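You operate a simulated robot arm through the tools that you are given. There is no shell and no other tool. Be economical: measure what you need, move in short steps, check, and stop when the job is done.

The job below is to be done with a simulated robot arm. You get a single attempt, and the scene is never put back.

## Task
Lower stencil 1, brush yellow lines through it on the three cubes and lift it again.
Fine: use the white wide brush; rinse it in the clear cup by tray 1 and wipe it on the folded white cloth before you lift the stencil; stand it back; lid back on; leave the cubes under stencil 2 bare. The pieces stay on their pegs.

It is judged by the outcome, as a careful person would: the job done as asked, and still so three seconds after it is handed in. It fails if anything else is knocked over, pushed out of place, dropped, spilled or broken. Lids that push on must go on centred and level and be pressed home; caps that screw on are set level and turned clockwise until they are tight. Flat cloth is picked up by pressing the open fingertips on it (5 to 10 N) and closing them slowly along it; thin cloth reads only 2 to 8 mm in the jaws.

## Robot
A 7-joint arm with a two-finger parallel gripper, fixed in place. Base frame: the origin is at the foot of the arm, x ahead of it, y to its left, z up; the work surface is at about z = 0.76. Lengths are in m, angles in degrees, forces in N, time in s.
Its first joint turns from -166.0 to 166.0 degrees. Payload 4.4 kg.
Tool frame: the origin (TCP) lies between the finger pads and is the grasp point; the fingertips stand 0.023 m ahead of it; z points along the fingers, y is the line along which they close. The gripper opens to 0.094 m. The fingers are 0.038 m wide and 0.01 m thick; the gripper's body (0.054 by 0.096 m) begins 0.039 m behind the TCP.
Orientation is that of the tool frame in the base frame, as a unit quaternion [x, y, z, w]. With the fingers straight down and closing along the base's y, the tool's x points along the base's -x, its y along +y and its z along -z.

## Interface
- The arm moves only by the tool drive_tool. Its argument "plan" is a list of rows, each a list of 3 entries, a list of its own where there are three numbers: the turn, a rotation vector about the base's x, y, z in rad, then the shift along the base's x, y, z in m, then the gripper command, from -1 (shut) to 1 (fully open), values between in proportion. In form: [[[rx, ry, rz], [x, y, z], jaw], ...]. A call has 1 to 20 rows; each row shifts and turns the commanded pose from where the row before left it. Each row takes 0.2 s and may step no farther than 0.05 m and 8.6 degrees from the row before; otherwise, or with a gripper value out of range, the whole call is refused. A pose out of reach is approached as far as the arm can. The call stops where the force on the tool passes 40 N (or 10 N more than at its start, if that is more) or the arm is blocked; 0.2 s more then pass. The fingers move at their own pace (about 0.072 m/s each) and stop on an object; they squeeze with about 38 N. The grip force told is the motor's: it shows also when the fingers shut on nothing. Time passes only in rows, and 0.2 s behind the last, so rows that do not move let the fingers close. The reply holds the time, the measured pose of the TCP, the force on the tool along the base axes, the opening and the grip force, in the units named above and with some noise, with the torque about the TCP (base axes, N m) and any sound that the robot's microphone picked up.
- Cameras (640 x 400 px; columns grow to the right, rows downward): "scene" is fixed at [0.0499, -0.5002, 1.6173]; the picture's right is [0.51, -0.86, 0.00], its down [-0.49, -0.30, -0.82] and it looks along [0.70, 0.42, -0.58] (base axes); focal length 356 px, centre (320, 200). "wrist" rides on the gripper at [0.086, 0.016, -0.075] in the tool frame; the picture's right is [-0.18, 0.98, 0.00], its down [-0.58, -0.11, -0.81] and it looks along [-0.79, -0.15, 0.59] (tool axes); focal length 243 px, centre (320, 200). There is no depth. A picture from a camera that has moved, and an enlarged one, comes with that camera's place and axes in the base frame and with its lens.
- camera(camera): a new picture of that camera. The clock stands still meanwhile.
- zoom(camera, box): a new picture of the part [left, top, right, bottom] of that camera's present view, enlarged. The clock stands still meanwhile.
- finish_job(): hands the job in; it is judged then, once.

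Go step by step. Nothing tells you positions but the pictures and the camera data: compare them with the known pose of the tool, close in by small moves and look again before you grip or let go. The budget is 120 turns and 76 pictures, counting those below and the enlarged ones. Unless the task says otherwise, let go and move clear before handing in.

The tools are called after "Call:" as name(argument=value, ...) on one line, values as JSON. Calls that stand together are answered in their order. drive_tool: Moves the arm, as the interface text tells. Its arguments: {"type":"object","properties":{"plan":{"type":"array","items":{"type":"array"}}},"required":["plan"]} The other tools are called the same way: camera (camera) takes a picture; zoom (camera, box) takes an enlarged picture of a part of a camera's view; finish_job () hands the job in.

At the start:

```text
time_s: 0.0
position: [0.6068, 0.1512, 1.2325]
tool_rot: [0.0, 1.0, 0.001, 0.0]
ft_force: [-0.6, -0.3, -0.3]
moment: [0.03, 0.0, 0.03]
opening: 0.094
grip_force: 0.1
```

scene: 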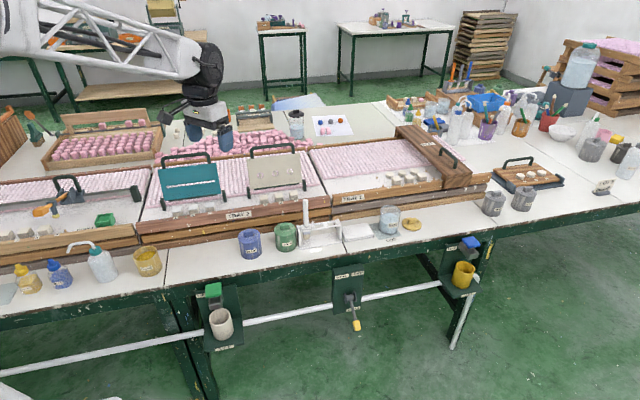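
wrist: 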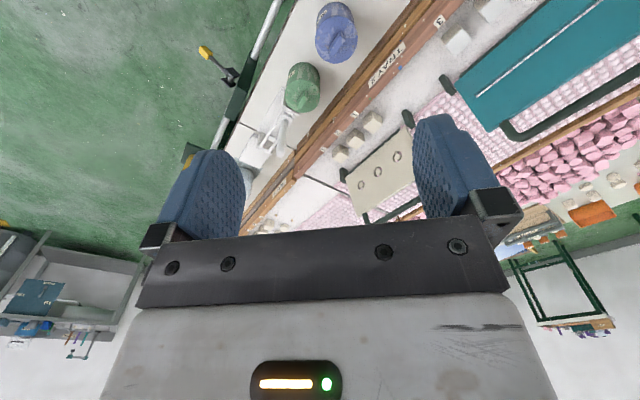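

I see trays with two hinged stencils (teal with a line slot, cream with dots), paint cups, a brush, a clear cup and a cloth. I'll zoom in for details first.

Call:
zoom(camera="scene", box=[130, 140, 330, 265])

Call:
zoom(camera="scene", box=[0, 170, 200, 295])

Call:
zoom(camera="scene", box=[280, 140, 480, 265])

Call:
zoom(camera="scene", box=[440, 120, 640, 245])

```text
3.20 times, centred on (230, 202) of scene
camera zoom: at [0.0499, -0.5002, 1.6173], right [0.51, -0.86, 0.0], down [-0.49, -0.3, -0.82], along [0.7, 0.42, -0.58], focal length 1140 px, centre (608, 192)
```

zoom: 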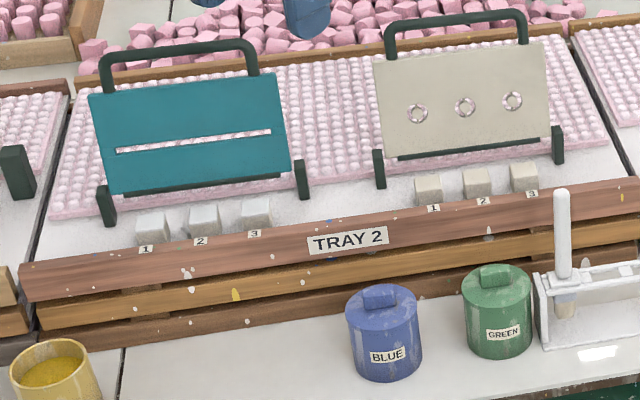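

```text
3.20 times, centred on (100, 232) of scene
camera zoom: at [0.0499, -0.5002, 1.6173], right [0.51, -0.86, 0.0], down [-0.49, -0.3, -0.82], along [0.7, 0.42, -0.58], focal length 1140 px, centre (1024, 96)
```

zoom: 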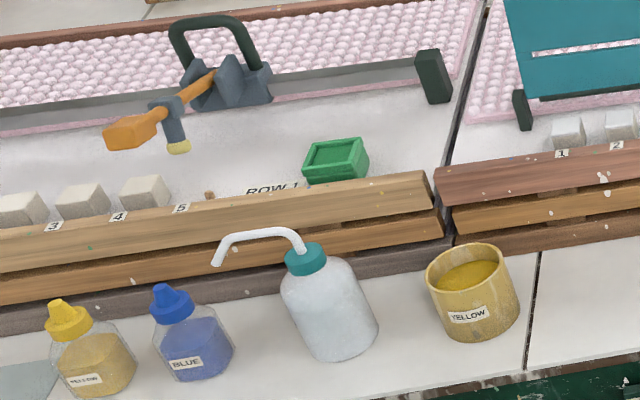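

```text
3.20 times, centred on (380, 202) of scene
camera zoom: at [0.0499, -0.5002, 1.6173], right [0.51, -0.86, 0.0], down [-0.49, -0.3, -0.82], along [0.7, 0.42, -0.58], focal length 1140 px, centre (128, 192)
```

zoom: 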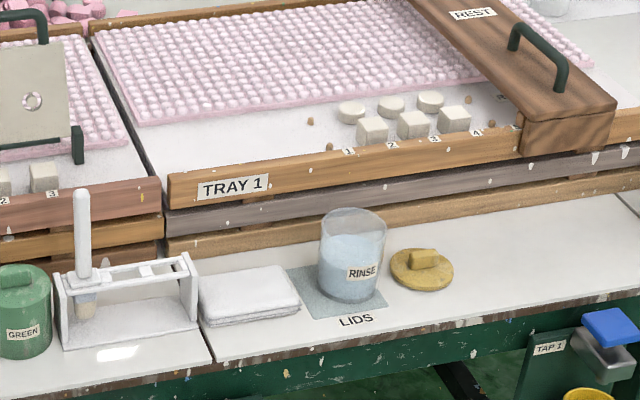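

```text
3.20 times, centred on (540, 182) of scene
camera zoom: at [0.0499, -0.5002, 1.6173], right [0.51, -0.86, 0.0], down [-0.49, -0.3, -0.82], along [0.7, 0.42, -0.58], focal length 1140 px, centre (-384, 256)
```

zoom: 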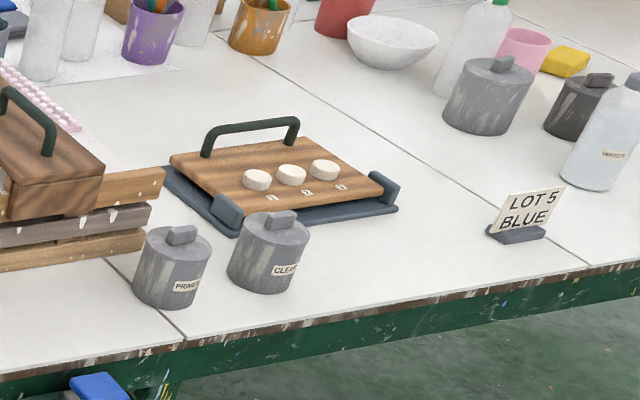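

The teal stencil (left) has the line slot; the open yellow pot is at about (0.465, 0.39), the brush at (0.845, 0.035), and the yellow lid by the rinse cup. I'll turn the tool to the tray's 45° and look at the stencil and cubes from close by.

Call:
drive_tool(plan=[[[0, 0, -0.1309], [-0.0107, 0.04, -0.013], -1], [[0, 0, -0.1309], [-0.0107, 0.04, -0.013], -1], [[0, 0, -0.1309], [-0.0107, 0.04, -0.013], -1], [[0, 0, -0.1309], [-0.0107, 0.04, -0.013], -1], [[0, 0, -0.1309], [-0.0107, 0.04, -0.013], -1], [[0, 0, -0.1309], [-0.0107, 0.04, -0.013], -1], [[0, 0, 0], [-0.0107, 0.04, -0.013], -1], [[0, 0, 0], [-0.0107, 0.04, -0.013], -1], [[0, 0, 0], [-0.0107, 0.04, -0.013], -1], [[0, 0, 0], [-0.0107, 0.04, -0.013], -1]])

Call:
camera(camera="wrist")

Call:
camera(camera="scene")

```text
time_s: 2.2
position: [0.502, 0.5513, 1.1031]
tool_rot: [0.382, 0.924, 0.0, 0.0]
ft_force: [-0.1, 1.1, -0.2]
moment: [0.02, -0.02, 0.03]
opening: 0.0001
grip_force: 38.5
```

```text
69 pictures are left
camera wrist: at [0.4512, 0.6234, 1.1779], right [0.83, 0.56, 0.0], down [0.33, -0.49, 0.81], along [0.45, -0.67, -0.59], focal length 243 px, centre (320, 200)
```

wrist: 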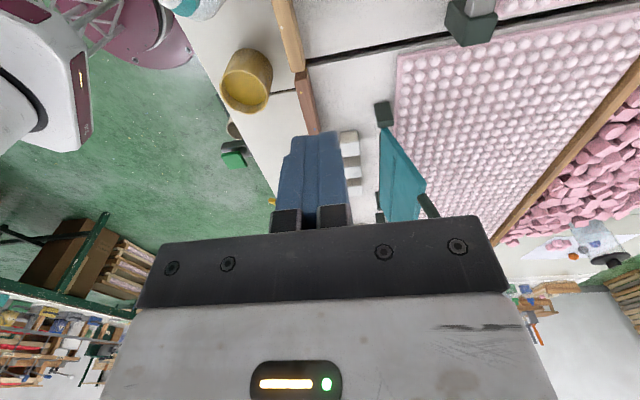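

```text
68 pictures are left
```

scene: 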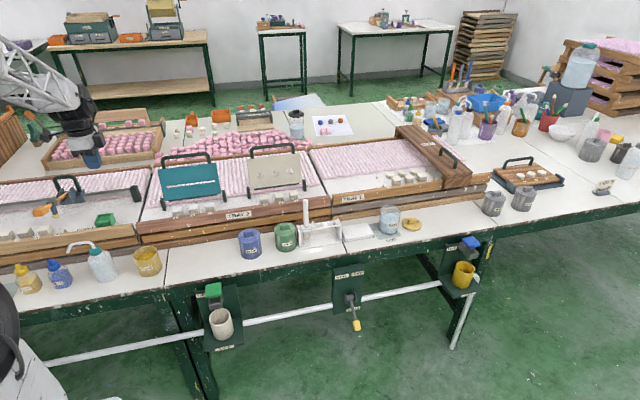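

The view is from the side (upside down). I'll enlarge the stencil/cubes and the pot.

Call:
zoom(camera="wrist", box=[280, 80, 480, 230])

Call:
zoom(camera="wrist", box=[200, 20, 320, 130])

Call:
zoom(camera="scene", box=[145, 150, 235, 225])

Call:
zoom(camera="scene", box=[230, 190, 430, 265])

```text
2.67 times, centred on (380, 155) of wrist
camera zoom: at [0.4512, 0.6234, 1.1779], right [0.83, 0.56, 0.0], down [0.33, -0.49, 0.81], along [0.45, -0.67, -0.59], focal length 647 px, centre (160, 320)
```

zoom: 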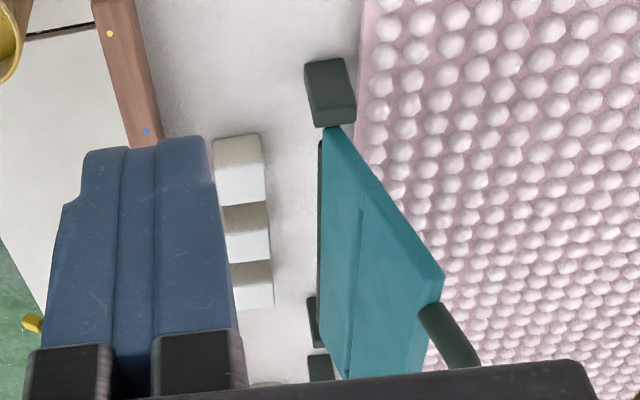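

```text
3.64 times, centred on (260, 75) of wrist
camera zoom: at [0.4512, 0.6234, 1.1779], right [0.83, 0.56, 0.0], down [0.33, -0.49, 0.81], along [0.45, -0.67, -0.59], focal length 882 px, centre (538, 654)
```

zoom: 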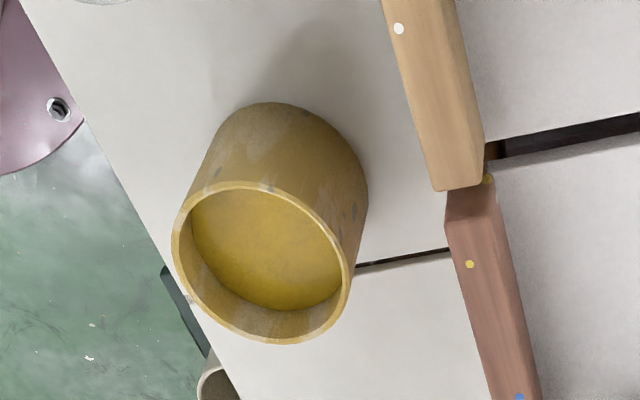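

```text
5.33 times, centred on (190, 188) of scene
camera zoom: at [0.0499, -0.5002, 1.6173], right [0.51, -0.86, 0.0], down [-0.49, -0.3, -0.82], along [0.7, 0.42, -0.58], focal length 1900 px, centre (1013, 267)
```

zoom: 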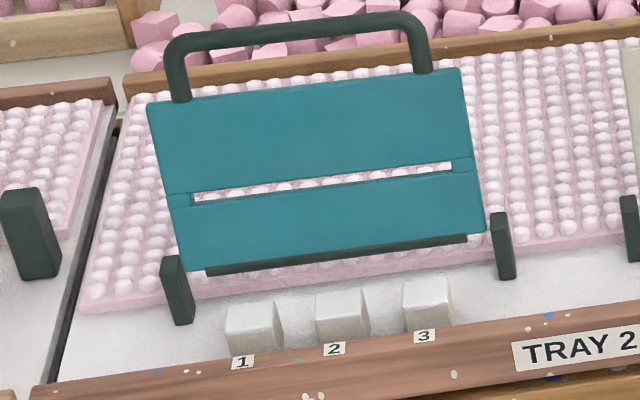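

```text
3.20 times, centred on (330, 228) of scene
camera zoom: at [0.0499, -0.5002, 1.6173], right [0.51, -0.86, 0.0], down [-0.49, -0.3, -0.82], along [0.7, 0.42, -0.58], focal length 1140 px, centre (288, 112)
```

zoom: 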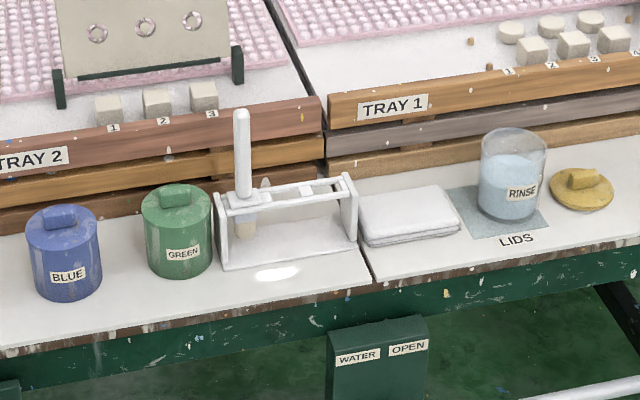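

Stencil 1's handle bar is estimated at (0.743, 0.452, 1.034), the hinge line at about (0.719, 0.428, 0.885), and cube tops at z≈0.88. I'm moving above the handle bar with the jaws half open, then checking.

Call:
drive_tool(plan=[[[0, 0, 0], [0.0402, -0.0165, 0.008], 0.1], [[0, 0, 0], [0.0402, -0.0165, 0.008], 0.1], [[0, 0, 0], [0.0402, -0.0165, 0.008], 0.1], [[0, 0, 0], [0.0402, -0.0165, 0.008], 0.1], [[0, 0, 0], [0.0402, -0.0165, 0.008], 0.1], [[0, 0, 0], [0.0402, -0.0165, 0.008], 0.1], [[0, 0, 0], [0, 0, -0.035], 0.1]])

Call:
camera(camera="wrist")

Call:
zoom(camera="scene", box=[130, 100, 250, 220])

```text
time_s: 3.8
position: [0.7404, 0.4522, 1.1202]
tool_rot: [0.382, 0.924, 0.001, 0.0]
ft_force: [-0.7, -0.5, 0.2]
moment: [-0.01, 0.01, -0.01]
opening: 0.0515
grip_force: 0.1
```

```text
63 pictures are left
camera wrist: at [0.6909, 0.5244, 1.1941], right [0.83, 0.56, 0.0], down [0.33, -0.49, 0.81], along [0.46, -0.66, -0.59], focal length 243 px, centre (320, 200)
```

wrist: 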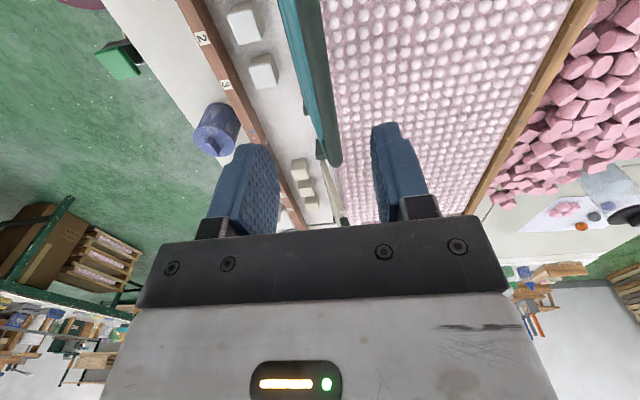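

```text
3.33 times, centred on (190, 160) of scene
camera zoom: at [0.0499, -0.5002, 1.6173], right [0.51, -0.86, 0.0], down [-0.49, -0.3, -0.82], along [0.7, 0.42, -0.58], focal length 1188 px, centre (753, 333)
```

zoom: 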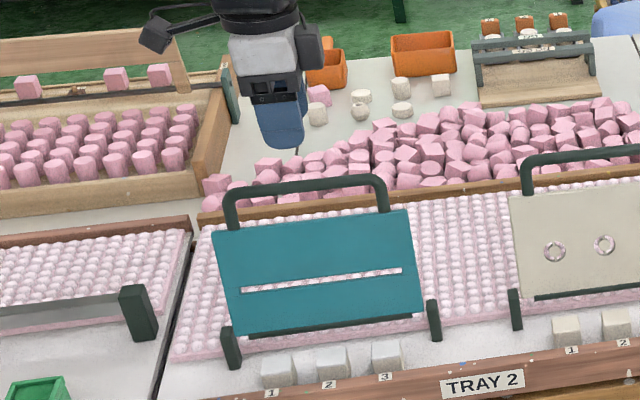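

The bar lies midway between the fingers. I'll descend onto it and close.

Call:
drive_tool(plan=[[[0, 0, 0], [0, 0, -0.04], 0.1], [[0, 0, 0], [0, 0, -0.03], 0.1], [[0, 0, 0], [0, 0, -0.013], 0.1], [[0, 0, 0], [0, 0, 0], -1], [[0, 0, 0], [0, 0, 0], -1], [[0, 0, 0], [0, 0, 0], -1]])

Call:
zoom(camera="scene", box=[130, 100, 250, 220])

```text
time_s: 5.2
position: [0.7424, 0.4533, 1.0331]
tool_rot: [0.383, 0.924, 0.0, 0.0]
ft_force: [1.4, -0.1, 1.2]
moment: [0.01, -0.01, -0.3]
opening: 0.0125
grip_force: 45.3
```

```text
3.33 times, centred on (190, 160) of scene
camera zoom: at [0.0499, -0.5002, 1.6173], right [0.51, -0.86, 0.0], down [-0.49, -0.3, -0.82], along [0.7, 0.42, -0.58], focal length 1188 px, centre (753, 333)
```

zoom: 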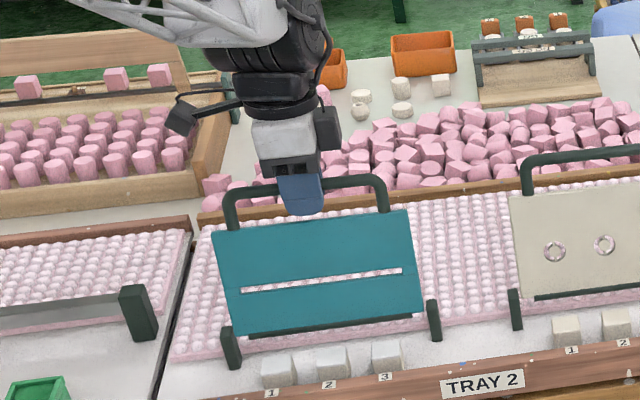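

Grip is good. I'll follow the arc in small steps, tilting the tool half as much as the stencil and watching force.

Call:
drive_tool(plan=[[[0.0494, -0.0494, 0], [-0.0148, -0.0148, 0.0034], -1], [[0.0494, -0.0494, 0], [-0.0151, -0.0151, 0.0005], -1], [[0.0494, -0.0494, 0], [-0.0149, -0.0149, -0.0025], -1], [[0.0494, -0.0494, 0], [-0.0146, -0.0146, -0.0054], -1]])

```text
time_s: 6.2
position: [0.6835, 0.3938, 1.03]
tool_rot: [0.379, 0.915, 0.129, 0.054]
ft_force: [-3.8, -5.7, 22.4]
moment: [0.55, 0.53, 0.21]
opening: 0.0122
grip_force: 44.9
```

There's about 23 N of radially outward force, so my radius is a bit short. I'll relax outward by 2 mm and read the force.

Call:
drive_tool(plan=[[[0, 0, 0], [-0.0005, -0.0005, 0.002], -1], [[0, 0, 0], [0, 0, 0], -1]])

```text
time_s: 6.8
position: [0.6826, 0.3933, 1.0285]
tool_rot: [0.38, 0.915, 0.127, 0.053]
ft_force: [-4.4, 8.7, -11.8]
moment: [-0.17, -0.05, 0.06]
opening: 0.0126
grip_force: 45.0
```

Call:
drive_tool(plan=[[[0.0494, -0.0494, 0], [-0.0138, -0.0138, -0.0086], -1], [[0.0494, -0.0494, 0], [-0.0131, -0.0131, -0.0106], -1], [[0.0494, -0.0494, 0], [-0.012, -0.012, -0.0131], -1]])

```text
time_s: 7.6
position: [0.6452, 0.3567, 0.9986]
tool_rot: [0.371, 0.898, 0.217, 0.09]
ft_force: [5.6, 4.0, -7.7]
moment: [-0.08, -0.11, 0.15]
opening: 0.0125
grip_force: 45.3
stopped in row 3: the force on the tool passed its limit at 42 N (the readings are from after the stop); the commanded pose is now the measured one
```

The path needs a small refit; going on in shorter steps with a refitted centre.

Call:
drive_tool(plan=[[[0.0371, -0.0371, 0], [-0.0066, -0.0066, -0.0115], -1], [[0.0371, -0.0371, 0], [-0.0061, -0.0061, -0.0118], -1]])

```text
time_s: 8.3
position: [0.6312, 0.3427, 0.9769]
tool_rot: [0.367, 0.886, 0.264, 0.109]
ft_force: [-13.9, -1.2, 7.2]
moment: [-0.11, -0.17, 0.34]
opening: 0.0125
grip_force: 45.4
stopped in row 2: the force on the tool passed its limit at 42 N (the readings are from after the stop); the commanded pose is now the measured one
```

The original circle fits the measured points; the peaks look like speed effects. I'll continue in slower steps.

Call:
drive_tool(plan=[[[0.0247, -0.0247, 0], [-0.0043, -0.0043, -0.0087], -1], [[0, 0, 0], [0, 0, 0], -1], [[0.0247, -0.0247, 0], [-0.0039, -0.0039, -0.0091], -1], [[0, 0, 0], [0, 0, 0], -1]])

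```text
time_s: 9.3
position: [0.6245, 0.335, 0.9589]
tool_rot: [0.362, 0.876, 0.294, 0.121]
ft_force: [-28.3, 3.2, 8.6]
moment: [0.01, 0.02, 0.58]
opening: 0.0125
grip_force: 44.9
```

Call:
drive_tool(plan=[[[0, 0, 0], [-0.0014, 0.0003, 0.0005], -1], [[0, 0, 0], [0, 0, 0], -1]])

Call:
zoom(camera="scene", box=[110, 120, 270, 230])

```text
time_s: 9.9
position: [0.6248, 0.3344, 0.958]
tool_rot: [0.363, 0.876, 0.294, 0.122]
ft_force: [34.3, 13.0, -18.8]
moment: [-0.39, -0.27, 0.36]
opening: 0.0125
grip_force: 44.8
```

```text
3.64 times, centred on (190, 175) of scene
camera zoom: at [0.0499, -0.5002, 1.6173], right [0.51, -0.86, 0.0], down [-0.49, -0.3, -0.82], along [0.7, 0.42, -0.58], focal length 1296 px, centre (793, 291)
```

zoom: 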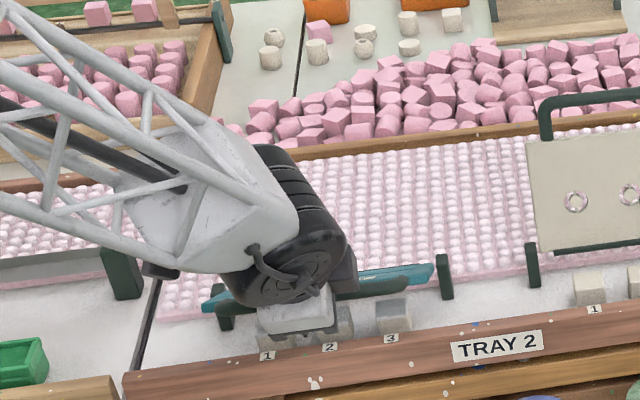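

Rigid gripping makes the forces touchy, so I'll loosen to a cage around the bar (about 17 mm) that lets it slide, and carry on down.

Call:
drive_tool(plan=[[[0, 0, 0], [0, 0, 0], -0.64], [[0, 0, 0], [0, 0, 0], -0.64]])

```text
time_s: 10.5
position: [0.6229, 0.334, 0.958]
tool_rot: [0.362, 0.876, 0.294, 0.121]
ft_force: [0.2, 0.8, -1.0]
moment: [0.0, -0.04, 0.01]
opening: 0.0168
grip_force: 0.1
```

Call:
drive_tool(plan=[[[0.0247, -0.0247, 0], [-0.0035, -0.0035, -0.0095], -0.64], [[0.0247, -0.0247, 0], [-0.0029, -0.0029, -0.0098], -0.64], [[0.0247, -0.0247, 0], [-0.0025, -0.0025, -0.0101], -0.64]])

```text
time_s: 11.3
position: [0.6145, 0.3251, 0.9291]
tool_rot: [0.354, 0.86, 0.34, 0.14]
ft_force: [0.9, 0.4, -0.6]
moment: [-0.03, 0.01, 0.01]
opening: 0.0168
grip_force: 0.1
```

Call:
drive_tool(plan=[[[0.0247, -0.0247, 0], [-0.002, -0.002, -0.0102], -0.64], [[0.0247, -0.0247, 0], [-0.0014, -0.0014, -0.0105], -0.64], [[0.0247, -0.0247, 0], [-0.0009, -0.0009, -0.008], -0.64], [[0, 0, 0], [0, 0, -0.005], -0.64], [[0, 0, 0], [0, 0, -0.004], -0.64]])

Call:
zoom(camera="scene", box=[110, 130, 270, 240])

Call:
camera(camera="wrist")

```text
time_s: 12.5
position: [0.6091, 0.3212, 0.8911]
tool_rot: [0.347, 0.84, 0.385, 0.158]
ft_force: [0.2, -0.2, -1.1]
moment: [0.01, -0.02, 0.0]
opening: 0.017
grip_force: 0.1
```

```text
3.64 times, centred on (190, 185) of scene
camera zoom: at [0.0499, -0.5002, 1.6173], right [0.51, -0.86, 0.0], down [-0.49, -0.3, -0.82], along [0.7, 0.42, -0.58], focal length 1296 px, centre (793, 254)
```

zoom: 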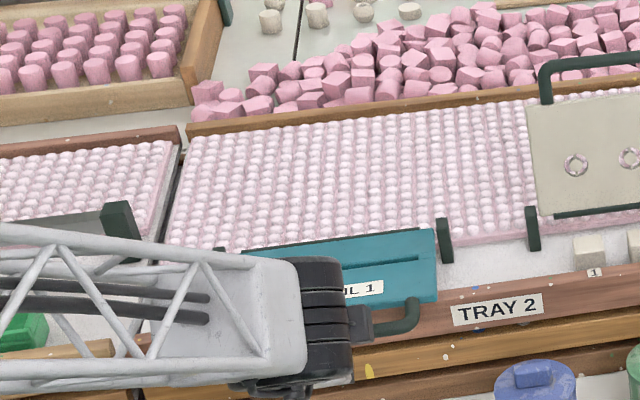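

```text
58 pictures are left
camera wrist: at [0.5152, 0.349, 0.9532], right [0.58, 0.32, 0.74], down [-0.07, -0.89, 0.44], along [0.81, -0.31, -0.5], focal length 243 px, centre (320, 200)
```

wrist: 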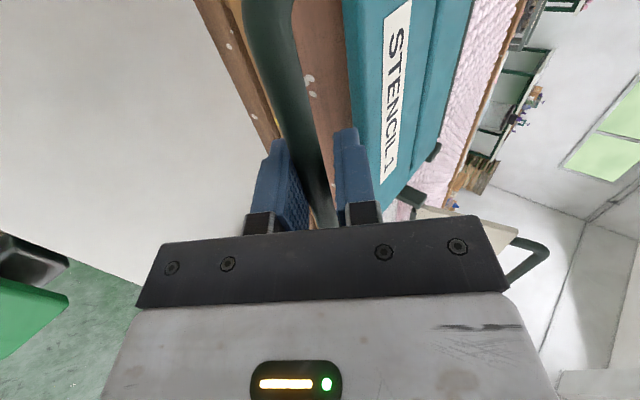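

"STENCIL 1" is confirmed and it's nearly flat. I'll ease it down until it's supported.

Call:
drive_tool(plan=[[[0, 0, 0], [0, 0, -0.003], -0.64], [[0, 0, 0], [0, 0, -0.003], -0.64], [[0, 0, 0], [0, 0, -0.003], -0.64], [[0, 0, 0], [0, 0, -0.003], -0.64], [[0, 0, 0], [0, 0, 0], -0.64]])

Call:
zoom(camera="scene", box=[110, 130, 270, 240])

```text
time_s: 13.7
position: [0.6093, 0.322, 0.8807]
tool_rot: [0.347, 0.84, 0.385, 0.16]
ft_force: [6.7, 2.0, 20.1]
moment: [-0.18, -0.2, 0.06]
opening: 0.0256
grip_force: 9.5
```

```text
3.64 times, centred on (190, 185) of scene
camera zoom: at [0.0499, -0.5002, 1.6173], right [0.51, -0.86, 0.0], down [-0.49, -0.3, -0.82], along [0.7, 0.42, -0.58], focal length 1296 px, centre (793, 254)
```

zoom: 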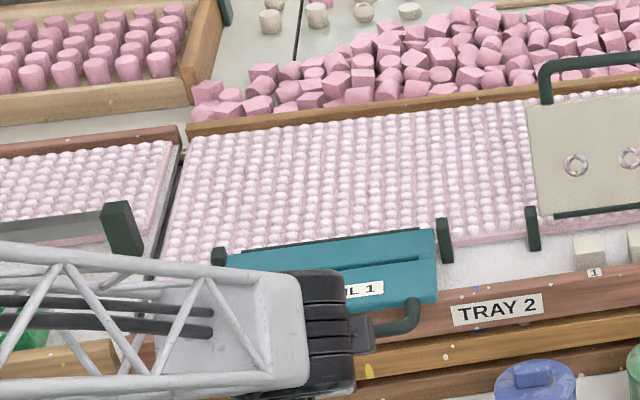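

The stencil rests flat. I'll open slightly and back out along the tool axis, then rise and straighten up.

Call:
drive_tool(plan=[[[0, 0, 0], [0, 0, 0.002], -0.3], [[0, 0, 0], [-0.0135, -0.0135, 0.0163], -0.3], [[0, 0, 0], [-0.0135, -0.0135, 0.0163], -0.3], [[0, 0, 0], [-0.01, -0.01, 0.04], -0.3], [[-0.106, 0.106, 0], [0, 0, 0.045], -0.3], [[-0.106, 0.106, 0], [0, 0, 0.045], -0.3], [[-0.106, 0.106, 0], [0.03, 0, 0.04], -0.3], [[-0.106, 0.106, 0], [0.03, -0.03, 0.0], -0.3], [[-0.0989, 0.0989, 0], [0.03, -0.03, 0.0], -0.3], [[-0.08, 0.08, 0], [0.03, -0.03, 0.0], -0.3]])

Call:
camera(camera="scene")

```text
time_s: 15.9
position: [0.6919, 0.193, 1.0838]
tool_rot: [0.383, 0.924, 0.002, 0.0]
ft_force: [-0.4, -0.3, 0.6]
moment: [0.0, -0.01, -0.02]
opening: 0.033
grip_force: 0.1
```

```text
56 pictures are left
```

scene: 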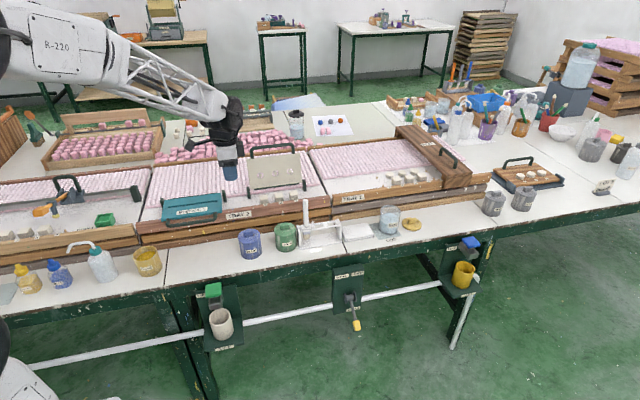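

Call:
camera(camera="wrist")

Call:
zoom(camera="scene", box=[145, 180, 235, 236])

Call:
zoom(camera="scene", box=[290, 190, 380, 255])

```text
55 pictures are left
camera wrist: at [0.6426, 0.2642, 1.1594], right [0.82, 0.57, 0.0], down [0.33, -0.49, 0.81], along [0.46, -0.66, -0.59], focal length 243 px, centre (320, 200)
```

wrist: 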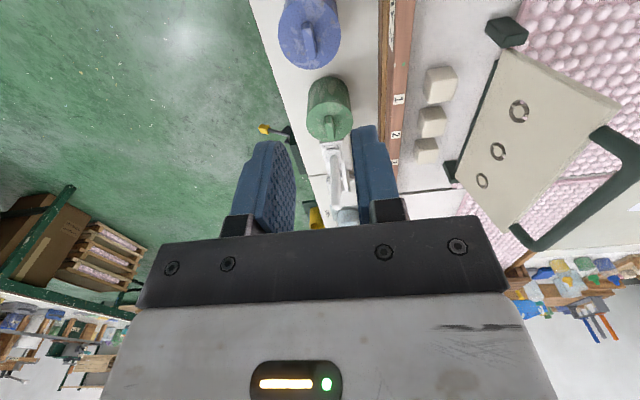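

```text
7.11 times, centred on (190, 208) of scene
camera zoom: at [0.0499, -0.5002, 1.6173], right [0.51, -0.86, 0.0], down [-0.49, -0.3, -0.82], along [0.7, 0.42, -0.58], focal length 2533 px, centre (1244, 143)
```

zoom: 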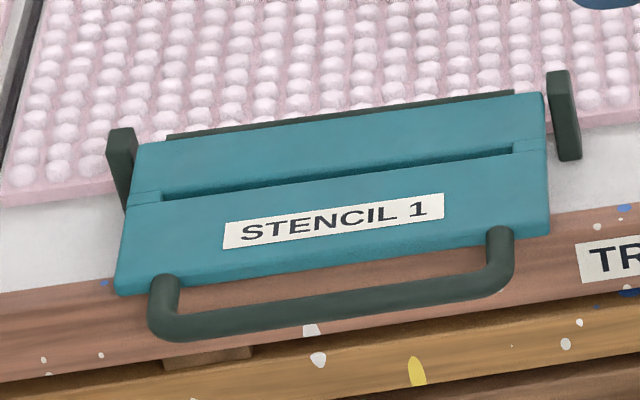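

```text
6.15 times, centred on (335, 222) of scene
camera zoom: at [0.0499, -0.5002, 1.6173], right [0.51, -0.86, 0.0], down [-0.49, -0.3, -0.82], along [0.7, 0.42, -0.58], focal length 2192 px, centre (228, 62)
```

zoom: 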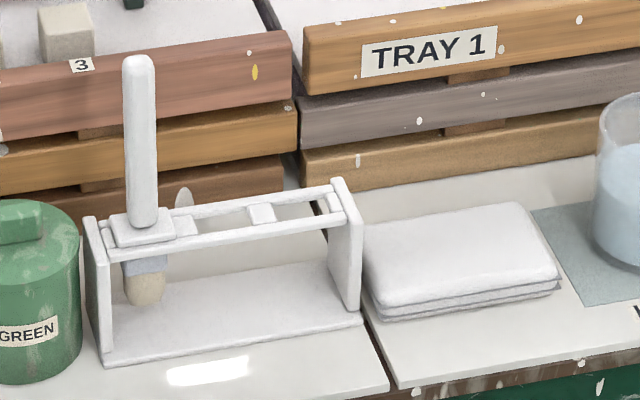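

Brush stands vertically in the white rack with its collar on the rails. I'm moving closer with open jaws to view it through the fingers.

Call:
drive_tool(plan=[[[0, 0, 0], [0.026, -0.0277, -0.018], 1], [[0, 0, 0], [0.026, -0.0277, -0.018], 1], [[0, 0, 0], [0.026, -0.0277, -0.018], 1], [[0, 0, 0], [0, 0, 0], 1]])

Call:
zoom(camera="wrist", box=[240, 50, 420, 220])

```text
time_s: 16.9
position: [0.7712, 0.1112, 1.0304]
tool_rot: [0.383, 0.924, 0.003, 0.0]
ft_force: [-0.1, 0.7, 0.4]
moment: [-0.01, 0.01, 0.01]
opening: 0.094
grip_force: 0.0
```

```text
2.35 times, centred on (330, 135) of wrist
camera zoom: at [0.72, 0.1827, 1.1043], right [0.82, 0.57, 0.01], down [0.33, -0.49, 0.8], along [0.46, -0.66, -0.59], focal length 571 px, centre (296, 353)
```

zoom: 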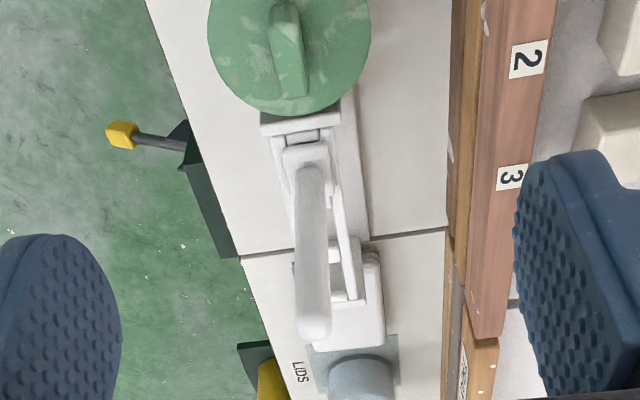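

Brush handle axis is at (0.838, 0.027), top z≈0.947, bristle tip z≈0.773. I'll move above it and check the alignment.

Call:
drive_tool(plan=[[[0, 0, 0], [0.0334, -0.042, 0], 0.3], [[0, 0, 0], [0.0334, -0.042, 0], 0.3], [[0, 0, 0], [0, 0, -0.045], 0.3], [[0, 0, 0], [0, 0, 0], 0.3]])

Call:
zoom(camera="scene", box=[260, 150, 380, 250])

Call:
camera(camera="wrist")

```text
refused: row 1 steps farther than a row can; nothing moved
```

```text
4.00 times, centred on (320, 200) of scene
camera zoom: at [0.0499, -0.5002, 1.6173], right [0.51, -0.86, 0.0], down [-0.49, -0.3, -0.82], along [0.7, 0.42, -0.58], focal length 1425 px, centre (320, 200)
```

zoom: 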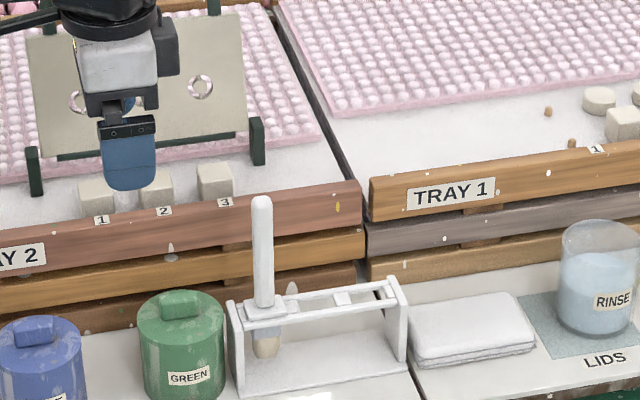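

```text
50 pictures are left
camera wrist: at [0.72, 0.1827, 1.1043], right [0.82, 0.57, 0.01], down [0.33, -0.49, 0.8], along [0.46, -0.66, -0.59], focal length 243 px, centre (320, 200)
```

wrist: 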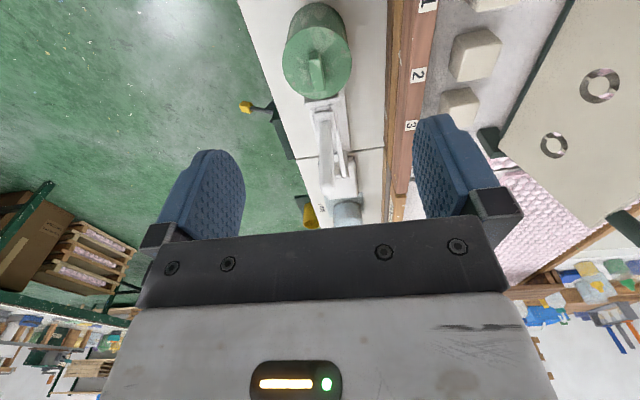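

Refused for step length; repeating with three smaller rows.

Call:
drive_tool(plan=[[[0, 0, 0], [0.0223, -0.028, 0], 0.3], [[0, 0, 0], [0.0223, -0.028, 0], 0.3], [[0, 0, 0], [0.0222, -0.028, 0], 0.3], [[0, 0, 0], [0, 0, -0.04], 0.3], [[0, 0, 0], [0, 0, 0], 0.3]])

Call:
camera(camera="wrist")

```text
time_s: 18.1
position: [0.8375, 0.0256, 0.9885]
tool_rot: [0.383, 0.924, 0.002, 0.0]
ft_force: [0.2, -1.5, 0.8]
moment: [-0.03, 0.04, -0.02]
opening: 0.0611
grip_force: 0.1
```

```text
49 pictures are left
camera wrist: at [0.7866, 0.0972, 1.0633], right [0.82, 0.57, 0.01], down [0.33, -0.49, 0.8], along [0.46, -0.66, -0.59], focal length 243 px, centre (320, 200)
```

wrist: 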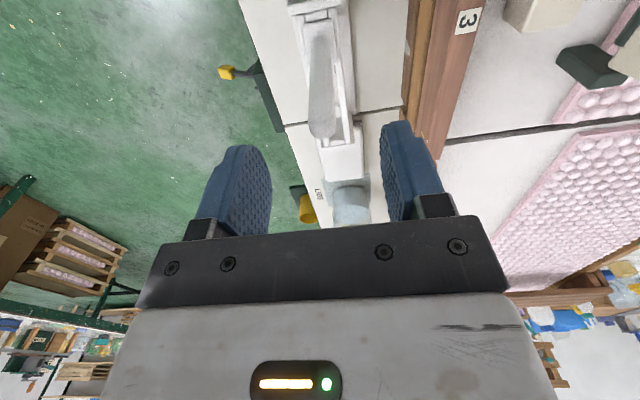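

The brush is centred between the fingers. Descending and gripping.

Call:
drive_tool(plan=[[[0, 0, 0], [0, 0, -0.035], 0.3], [[0, 0, 0], [0, 0, -0.035], 0.3], [[0, 0, 0], [0, 0, -0.012], 0.3], [[0, 0, 0], [0, 0, 0], -0.7], [[0, 0, 0], [0, 0, 0], -1], [[0, 0, 0], [0, 0, 0], -1]])

Call:
zoom(camera="scene", box=[260, 150, 380, 250])

```text
time_s: 19.3
position: [0.8394, 0.0275, 0.9107]
tool_rot: [0.383, 0.924, 0.003, 0.003]
ft_force: [0.2, -2.2, 7.4]
moment: [-0.3, -0.06, 0.02]
opening: 0.0155
grip_force: 38.3
stopped in row 5: the force on the tool passed its limit at 43 N (the readings are from after the stop); the commanded pose is now the measured one
```

```text
4.00 times, centred on (320, 200) of scene
camera zoom: at [0.0499, -0.5002, 1.6173], right [0.51, -0.86, 0.0], down [-0.49, -0.3, -0.82], along [0.7, 0.42, -0.58], focal length 1425 px, centre (320, 200)
```

zoom: 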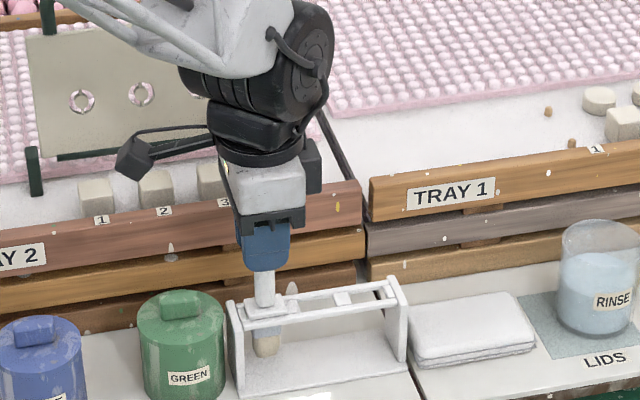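

Gripped at (0.8394, 0.0275, 0.9107). I'll lift straight up and inspect the brush.

Call:
drive_tool(plan=[[[0, 0, 0], [0, 0, 0.01], -1], [[0, 0, 0], [0, 0, 0.03], -1], [[0, 0, 0], [0, 0, 0.03], -1], [[0, 0, 0], [0, 0, 0.04], -1], [[0, 0, 0], [0, 0, 0.02], -1]])

Call:
camera(camera="wrist")

Call:
zoom(camera="scene", box=[260, 140, 380, 250])

```text
time_s: 20.5
position: [0.8375, 0.0267, 1.0393]
tool_rot: [0.383, 0.924, 0.002, 0.001]
ft_force: [-0.1, -0.3, -0.3]
moment: [0.02, -0.01, 0.01]
opening: 0.0153
grip_force: 38.1
```

```text
47 pictures are left
camera wrist: at [0.7874, 0.0987, 1.114], right [0.82, 0.57, 0.01], down [0.33, -0.49, 0.81], along [0.46, -0.66, -0.59], focal length 243 px, centre (320, 200)
```

wrist: 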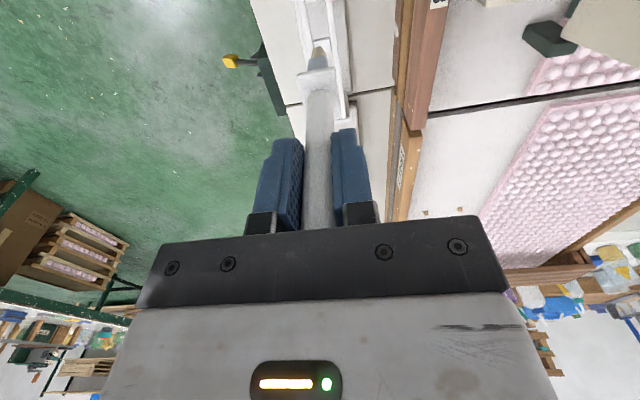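

```text
3.64 times, centred on (320, 195) of scene
camera zoom: at [0.0499, -0.5002, 1.6173], right [0.51, -0.86, 0.0], down [-0.49, -0.3, -0.82], along [0.7, 0.42, -0.58], focal length 1296 px, centre (320, 218)
```

zoom: 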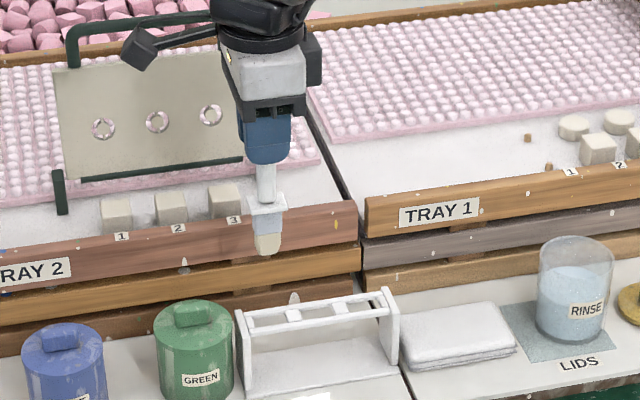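

Call:
zoom(camera="wrist", box=[270, 20, 370, 120])

Call:
zoom(camera="scene", box=[295, 180, 345, 220])

```text
4.00 times, centred on (320, 70) of wrist
camera zoom: at [0.7874, 0.0987, 1.114], right [0.82, 0.57, 0.01], down [0.33, -0.49, 0.81], along [0.46, -0.66, -0.59], focal length 970 px, centre (320, 720)
```

zoom: 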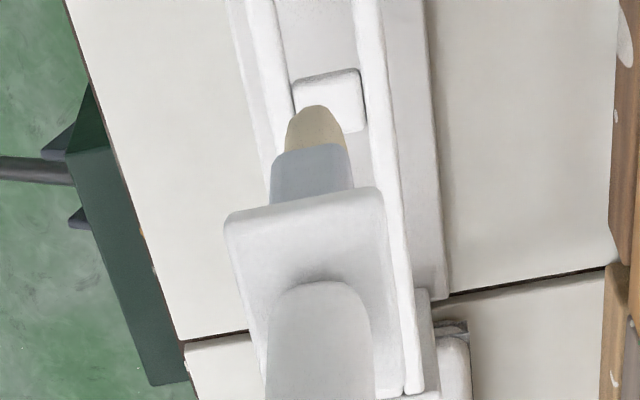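

```text
10.00 times, centred on (320, 200) of scene
camera zoom: at [0.0499, -0.5002, 1.6173], right [0.51, -0.86, 0.0], down [-0.49, -0.3, -0.82], along [0.7, 0.42, -0.58], focal length 3563 px, centre (320, 200)
```

zoom: 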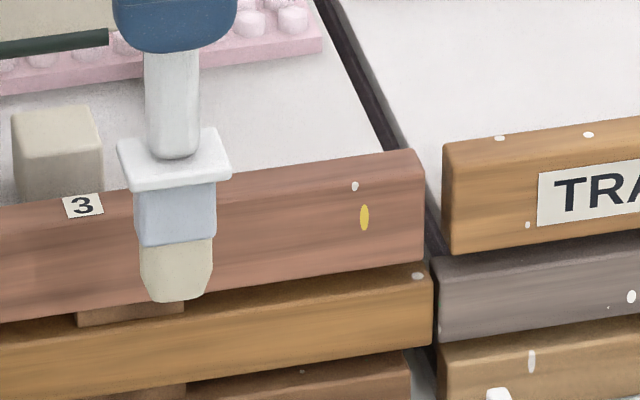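

The brush hangs straight, its wide side parallel to the slot, with the tip about 0.136 below the TCP. I'm carrying it high to above the yellow pot (≈0.468, 0.391).

Call:
drive_tool(plan=[[[0, 0, 0], [-0.0336, 0.0331, 0.002], -1], [[0, 0, 0], [-0.0336, 0.0331, 0], -1], [[0, 0, 0], [-0.0336, 0.0331, 0], -1], [[0, 0, 0], [-0.0336, 0.0331, 0], -1], [[0, 0, 0], [-0.0336, 0.0331, 0], -1], [[0, 0, 0], [-0.0336, 0.0331, 0], -1], [[0, 0, 0], [-0.0336, 0.0331, 0], -1], [[0, 0, 0], [-0.0336, 0.0331, 0], -1], [[0, 0, 0], [-0.0336, 0.0331, 0], -1], [[0, 0, 0], [-0.0336, 0.0331, 0], -1], [[0, 0, 0], [-0.0335, 0.0333, 0], -1], [[0, 0, 0], [0, 0, -0.03], -1], [[0, 0, 0], [0, 0, 0], -1]])

Call:
zoom(camera="scene", box=[90, 190, 210, 290])

Call:
zoom(camera="wrist", box=[240, 0, 400, 150])

```text
time_s: 23.3
position: [0.4721, 0.3922, 1.0137]
tool_rot: [0.383, 0.924, 0.003, 0.002]
ft_force: [-0.4, -0.3, -0.5]
moment: [0.02, -0.01, 0.0]
opening: 0.0155
grip_force: 38.3
```

```text
4.00 times, centred on (150, 240) of scene
camera zoom: at [0.0499, -0.5002, 1.6173], right [0.51, -0.86, 0.0], down [-0.49, -0.3, -0.82], along [0.7, 0.42, -0.58], focal length 1425 px, centre (1000, 40)
```

zoom: 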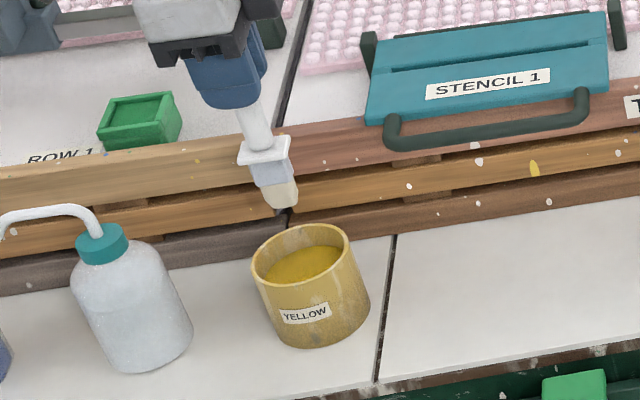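

```text
2.67 times, centred on (320, 75) of wrist
camera zoom: at [0.4205, 0.4633, 1.0878], right [0.82, 0.57, 0.01], down [0.33, -0.49, 0.81], along [0.46, -0.66, -0.59], focal length 647 px, centre (320, 533)
```

zoom: 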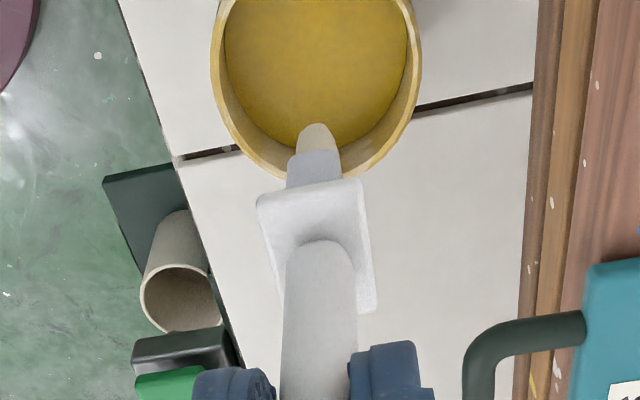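

The tip is centred over the pot. I'll dip about 2 cm into the paint, lift, and let it drip briefly.

Call:
drive_tool(plan=[[[0, 0, 0], [-0.002, -0.001, -0.03], -1], [[0, 0, 0], [0, 0, -0.025], -1], [[0, 0, 0], [0, 0, -0.02], -1], [[0, 0, 0], [0, 0, 0], -1], [[0, 0, 0], [0, 0, 0], -1]])

Call:
zoom(camera="scene", box=[90, 190, 210, 290])

```text
time_s: 24.5
position: [0.4672, 0.3935, 0.9373]
tool_rot: [0.383, 0.924, 0.003, 0.001]
ft_force: [-0.3, -0.2, -0.8]
moment: [-0.04, -0.01, -0.02]
opening: 0.0155
grip_force: 37.8
```

```text
4.00 times, centred on (150, 240) of scene
camera zoom: at [0.0499, -0.5002, 1.6173], right [0.51, -0.86, 0.0], down [-0.49, -0.3, -0.82], along [0.7, 0.42, -0.58], focal length 1425 px, centre (1000, 40)
```

zoom: 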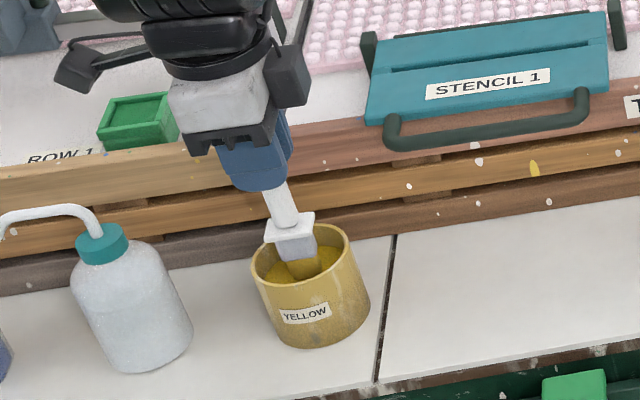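

Call:
drive_tool(plan=[[[0, 0, 0], [0, 0, -0.008], -1], [[0, 0, 0], [0, 0, 0], -1], [[0, 0, 0], [0, 0, 0], -1], [[0, 0, 0], [0, 0, 0.02], -1], [[0, 0, 0], [0, 0, 0.02], -1], [[0, 0, 0], [0, 0, 0.025], -1], [[0, 0, 0], [0, 0, 0], -1], [[0, 0, 0], [0, 0, 0], -1], [[0, 0, 0], [0, 0, 0], -1]])

Call:
zoom(camera="scene", box=[90, 190, 210, 290])

```text
time_s: 26.5
position: [0.4671, 0.3924, 0.9938]
tool_rot: [0.383, 0.924, 0.004, 0.002]
ft_force: [0.4, -0.2, -0.4]
moment: [0.0, 0.01, -0.03]
opening: 0.0156
grip_force: 38.3
```

```text
4.00 times, centred on (150, 240) of scene
camera zoom: at [0.0499, -0.5002, 1.6173], right [0.51, -0.86, 0.0], down [-0.49, -0.3, -0.82], along [0.7, 0.42, -0.58], focal length 1425 px, centre (1000, 40)
```

zoom: 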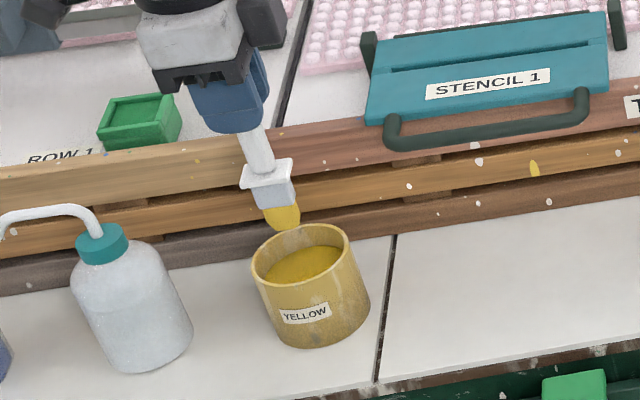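

Bristles are loaded with yellow. I'm moving above cube 1 (0.642, 0.427) and checking alignment with the slot.

Call:
drive_tool(plan=[[[0, 0, 0], [0, 0, 0.04], -1], [[0, 0, 0], [0.0438, 0.0086, 0.004], -1], [[0, 0, 0], [0.0438, 0.0086, 0.004], -1], [[0, 0, 0], [0.0438, 0.0086, 0.004], -1], [[0, 0, 0], [0.0438, 0.0086, 0.004], -1], [[0, 0, 0], [0, 0, 0], -1]])

Call:
zoom(camera="wrist", box=[240, 0, 400, 150])

Call:
zoom(camera="scene", box=[145, 170, 235, 240])

```text
time_s: 27.9
position: [0.6414, 0.4259, 1.0476]
tool_rot: [0.383, 0.924, 0.003, 0.001]
ft_force: [0.8, 0.0, -0.8]
moment: [-0.02, -0.02, 0.02]
opening: 0.0154
grip_force: 38.0
```

```text
2.67 times, centred on (320, 75) of wrist
camera zoom: at [0.5908, 0.4978, 1.1223], right [0.83, 0.56, 0.01], down [0.33, -0.49, 0.81], along [0.46, -0.66, -0.59], focal length 647 px, centre (320, 533)
```

zoom: 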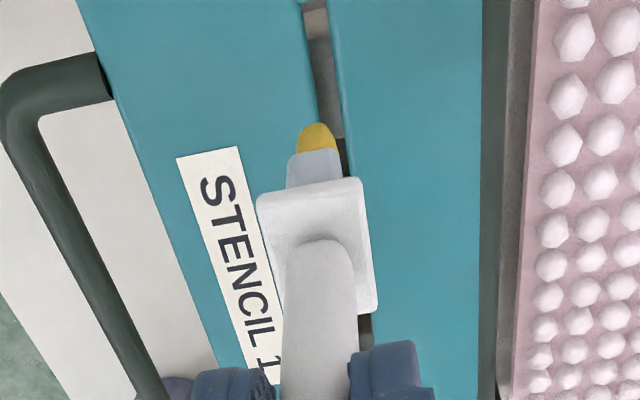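

```text
5.71 times, centred on (190, 205) of scene
camera zoom: at [0.0499, -0.5002, 1.6173], right [0.51, -0.86, 0.0], down [-0.49, -0.3, -0.82], along [0.7, 0.42, -0.58], focal length 2036 px, centre (1063, 171)
```

zoom: 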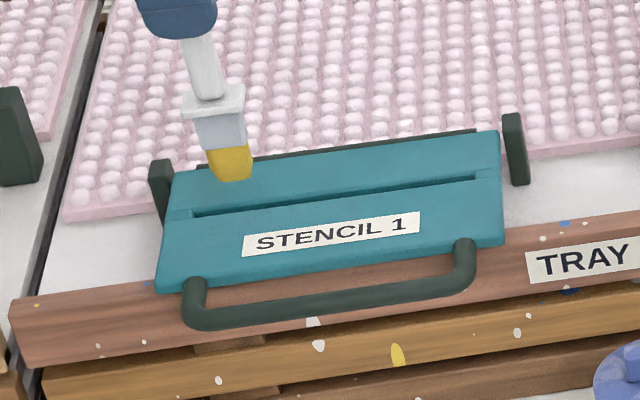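

The brush tip needs about 4 mm toward the hinge side to be centred on the slot. I'll correct and lower gently over cube 1, watching force.

Call:
drive_tool(plan=[[[0, 0, 0], [0.0032, 0.003, -0.01], -1], [[0, 0, 0], [0, 0, -0.012], -1], [[0, 0, 0], [0, 0, 0], -1]])

Call:
zoom(camera="wrist", box=[240, 0, 400, 150])

Call:
zoom(camera="scene", box=[150, 180, 210, 225])

```text
time_s: 28.7
position: [0.6454, 0.4295, 1.0269]
tool_rot: [0.383, 0.924, 0.005, 0.002]
ft_force: [0.1, -0.8, -1.0]
moment: [0.0, 0.01, -0.01]
opening: 0.0155
grip_force: 37.7
```

```text
2.67 times, centred on (320, 75) of wrist
camera zoom: at [0.5943, 0.5004, 1.1016], right [0.82, 0.57, 0.01], down [0.33, -0.49, 0.81], along [0.46, -0.66, -0.59], focal length 647 px, centre (320, 533)
```

zoom: 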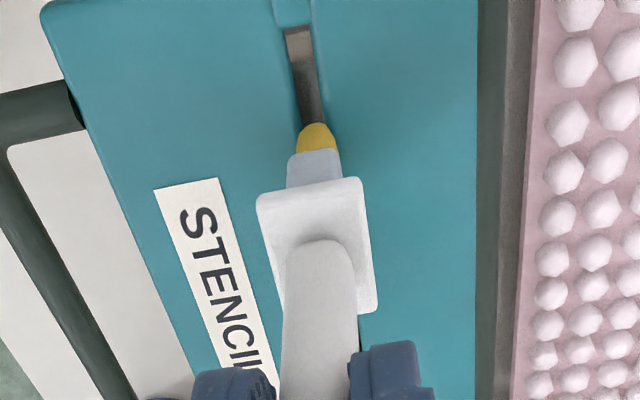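

```text
8.89 times, centred on (180, 202) of scene
camera zoom: at [0.0499, -0.5002, 1.6173], right [0.51, -0.86, 0.0], down [-0.49, -0.3, -0.82], along [0.7, 0.42, -0.58], focal length 3167 px, centre (1564, 178)
```

zoom: 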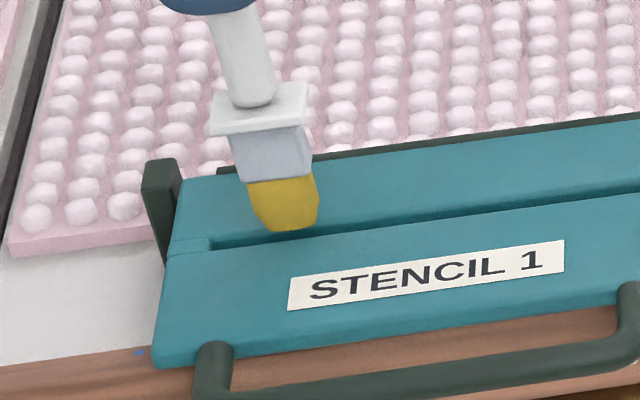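

Call:
drive_tool(plan=[[[0, 0, 0], [0, 0, -0.004], -1], [[0, 0, 0], [0, 0, -0.003], -1], [[0, 0, 0], [0, 0, -0.003], -1], [[0, 0, 0], [0, 0, 0], -1]])

```text
time_s: 29.5
position: [0.6467, 0.4295, 1.0241]
tool_rot: [0.383, 0.924, 0.006, 0.003]
ft_force: [-0.5, -1.9, 10.2]
moment: [-0.2, 0.13, -0.02]
opening: 0.0152
grip_force: 38.1
stopped in row 3: the force on the tool passed its limit at 44 N (the readings are from after the stop); the commanded pose is now the measured one
```

Contact. I'll check whether it's in the slot or on the plate.

Call:
zoom(camera="wrist", box=[280, 0, 360, 75])

Call:
zoom(camera="scene", box=[150, 180, 210, 225])

```text
5.33 times, centred on (320, 38) of wrist
camera zoom: at [0.5948, 0.5005, 1.0984], right [0.82, 0.57, 0.01], down [0.32, -0.49, 0.81], along [0.46, -0.66, -0.59], focal length 1294 px, centre (320, 1067)
```

zoom: 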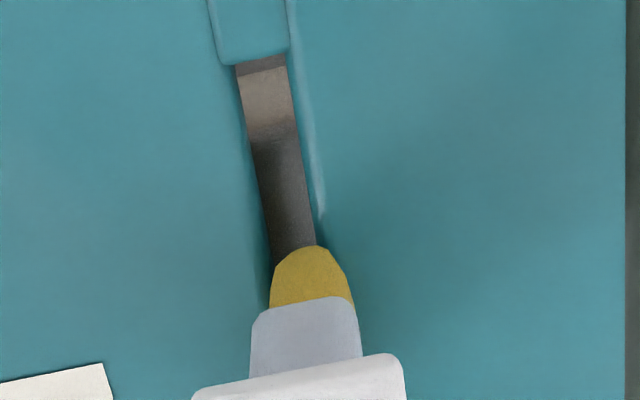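

```text
8.89 times, centred on (180, 202) of scene
camera zoom: at [0.0499, -0.5002, 1.6173], right [0.51, -0.86, 0.0], down [-0.49, -0.3, -0.82], along [0.7, 0.42, -0.58], focal length 3167 px, centre (1564, 178)
```

zoom: 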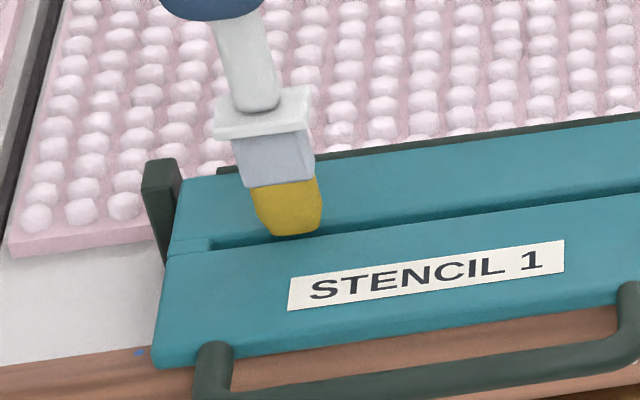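

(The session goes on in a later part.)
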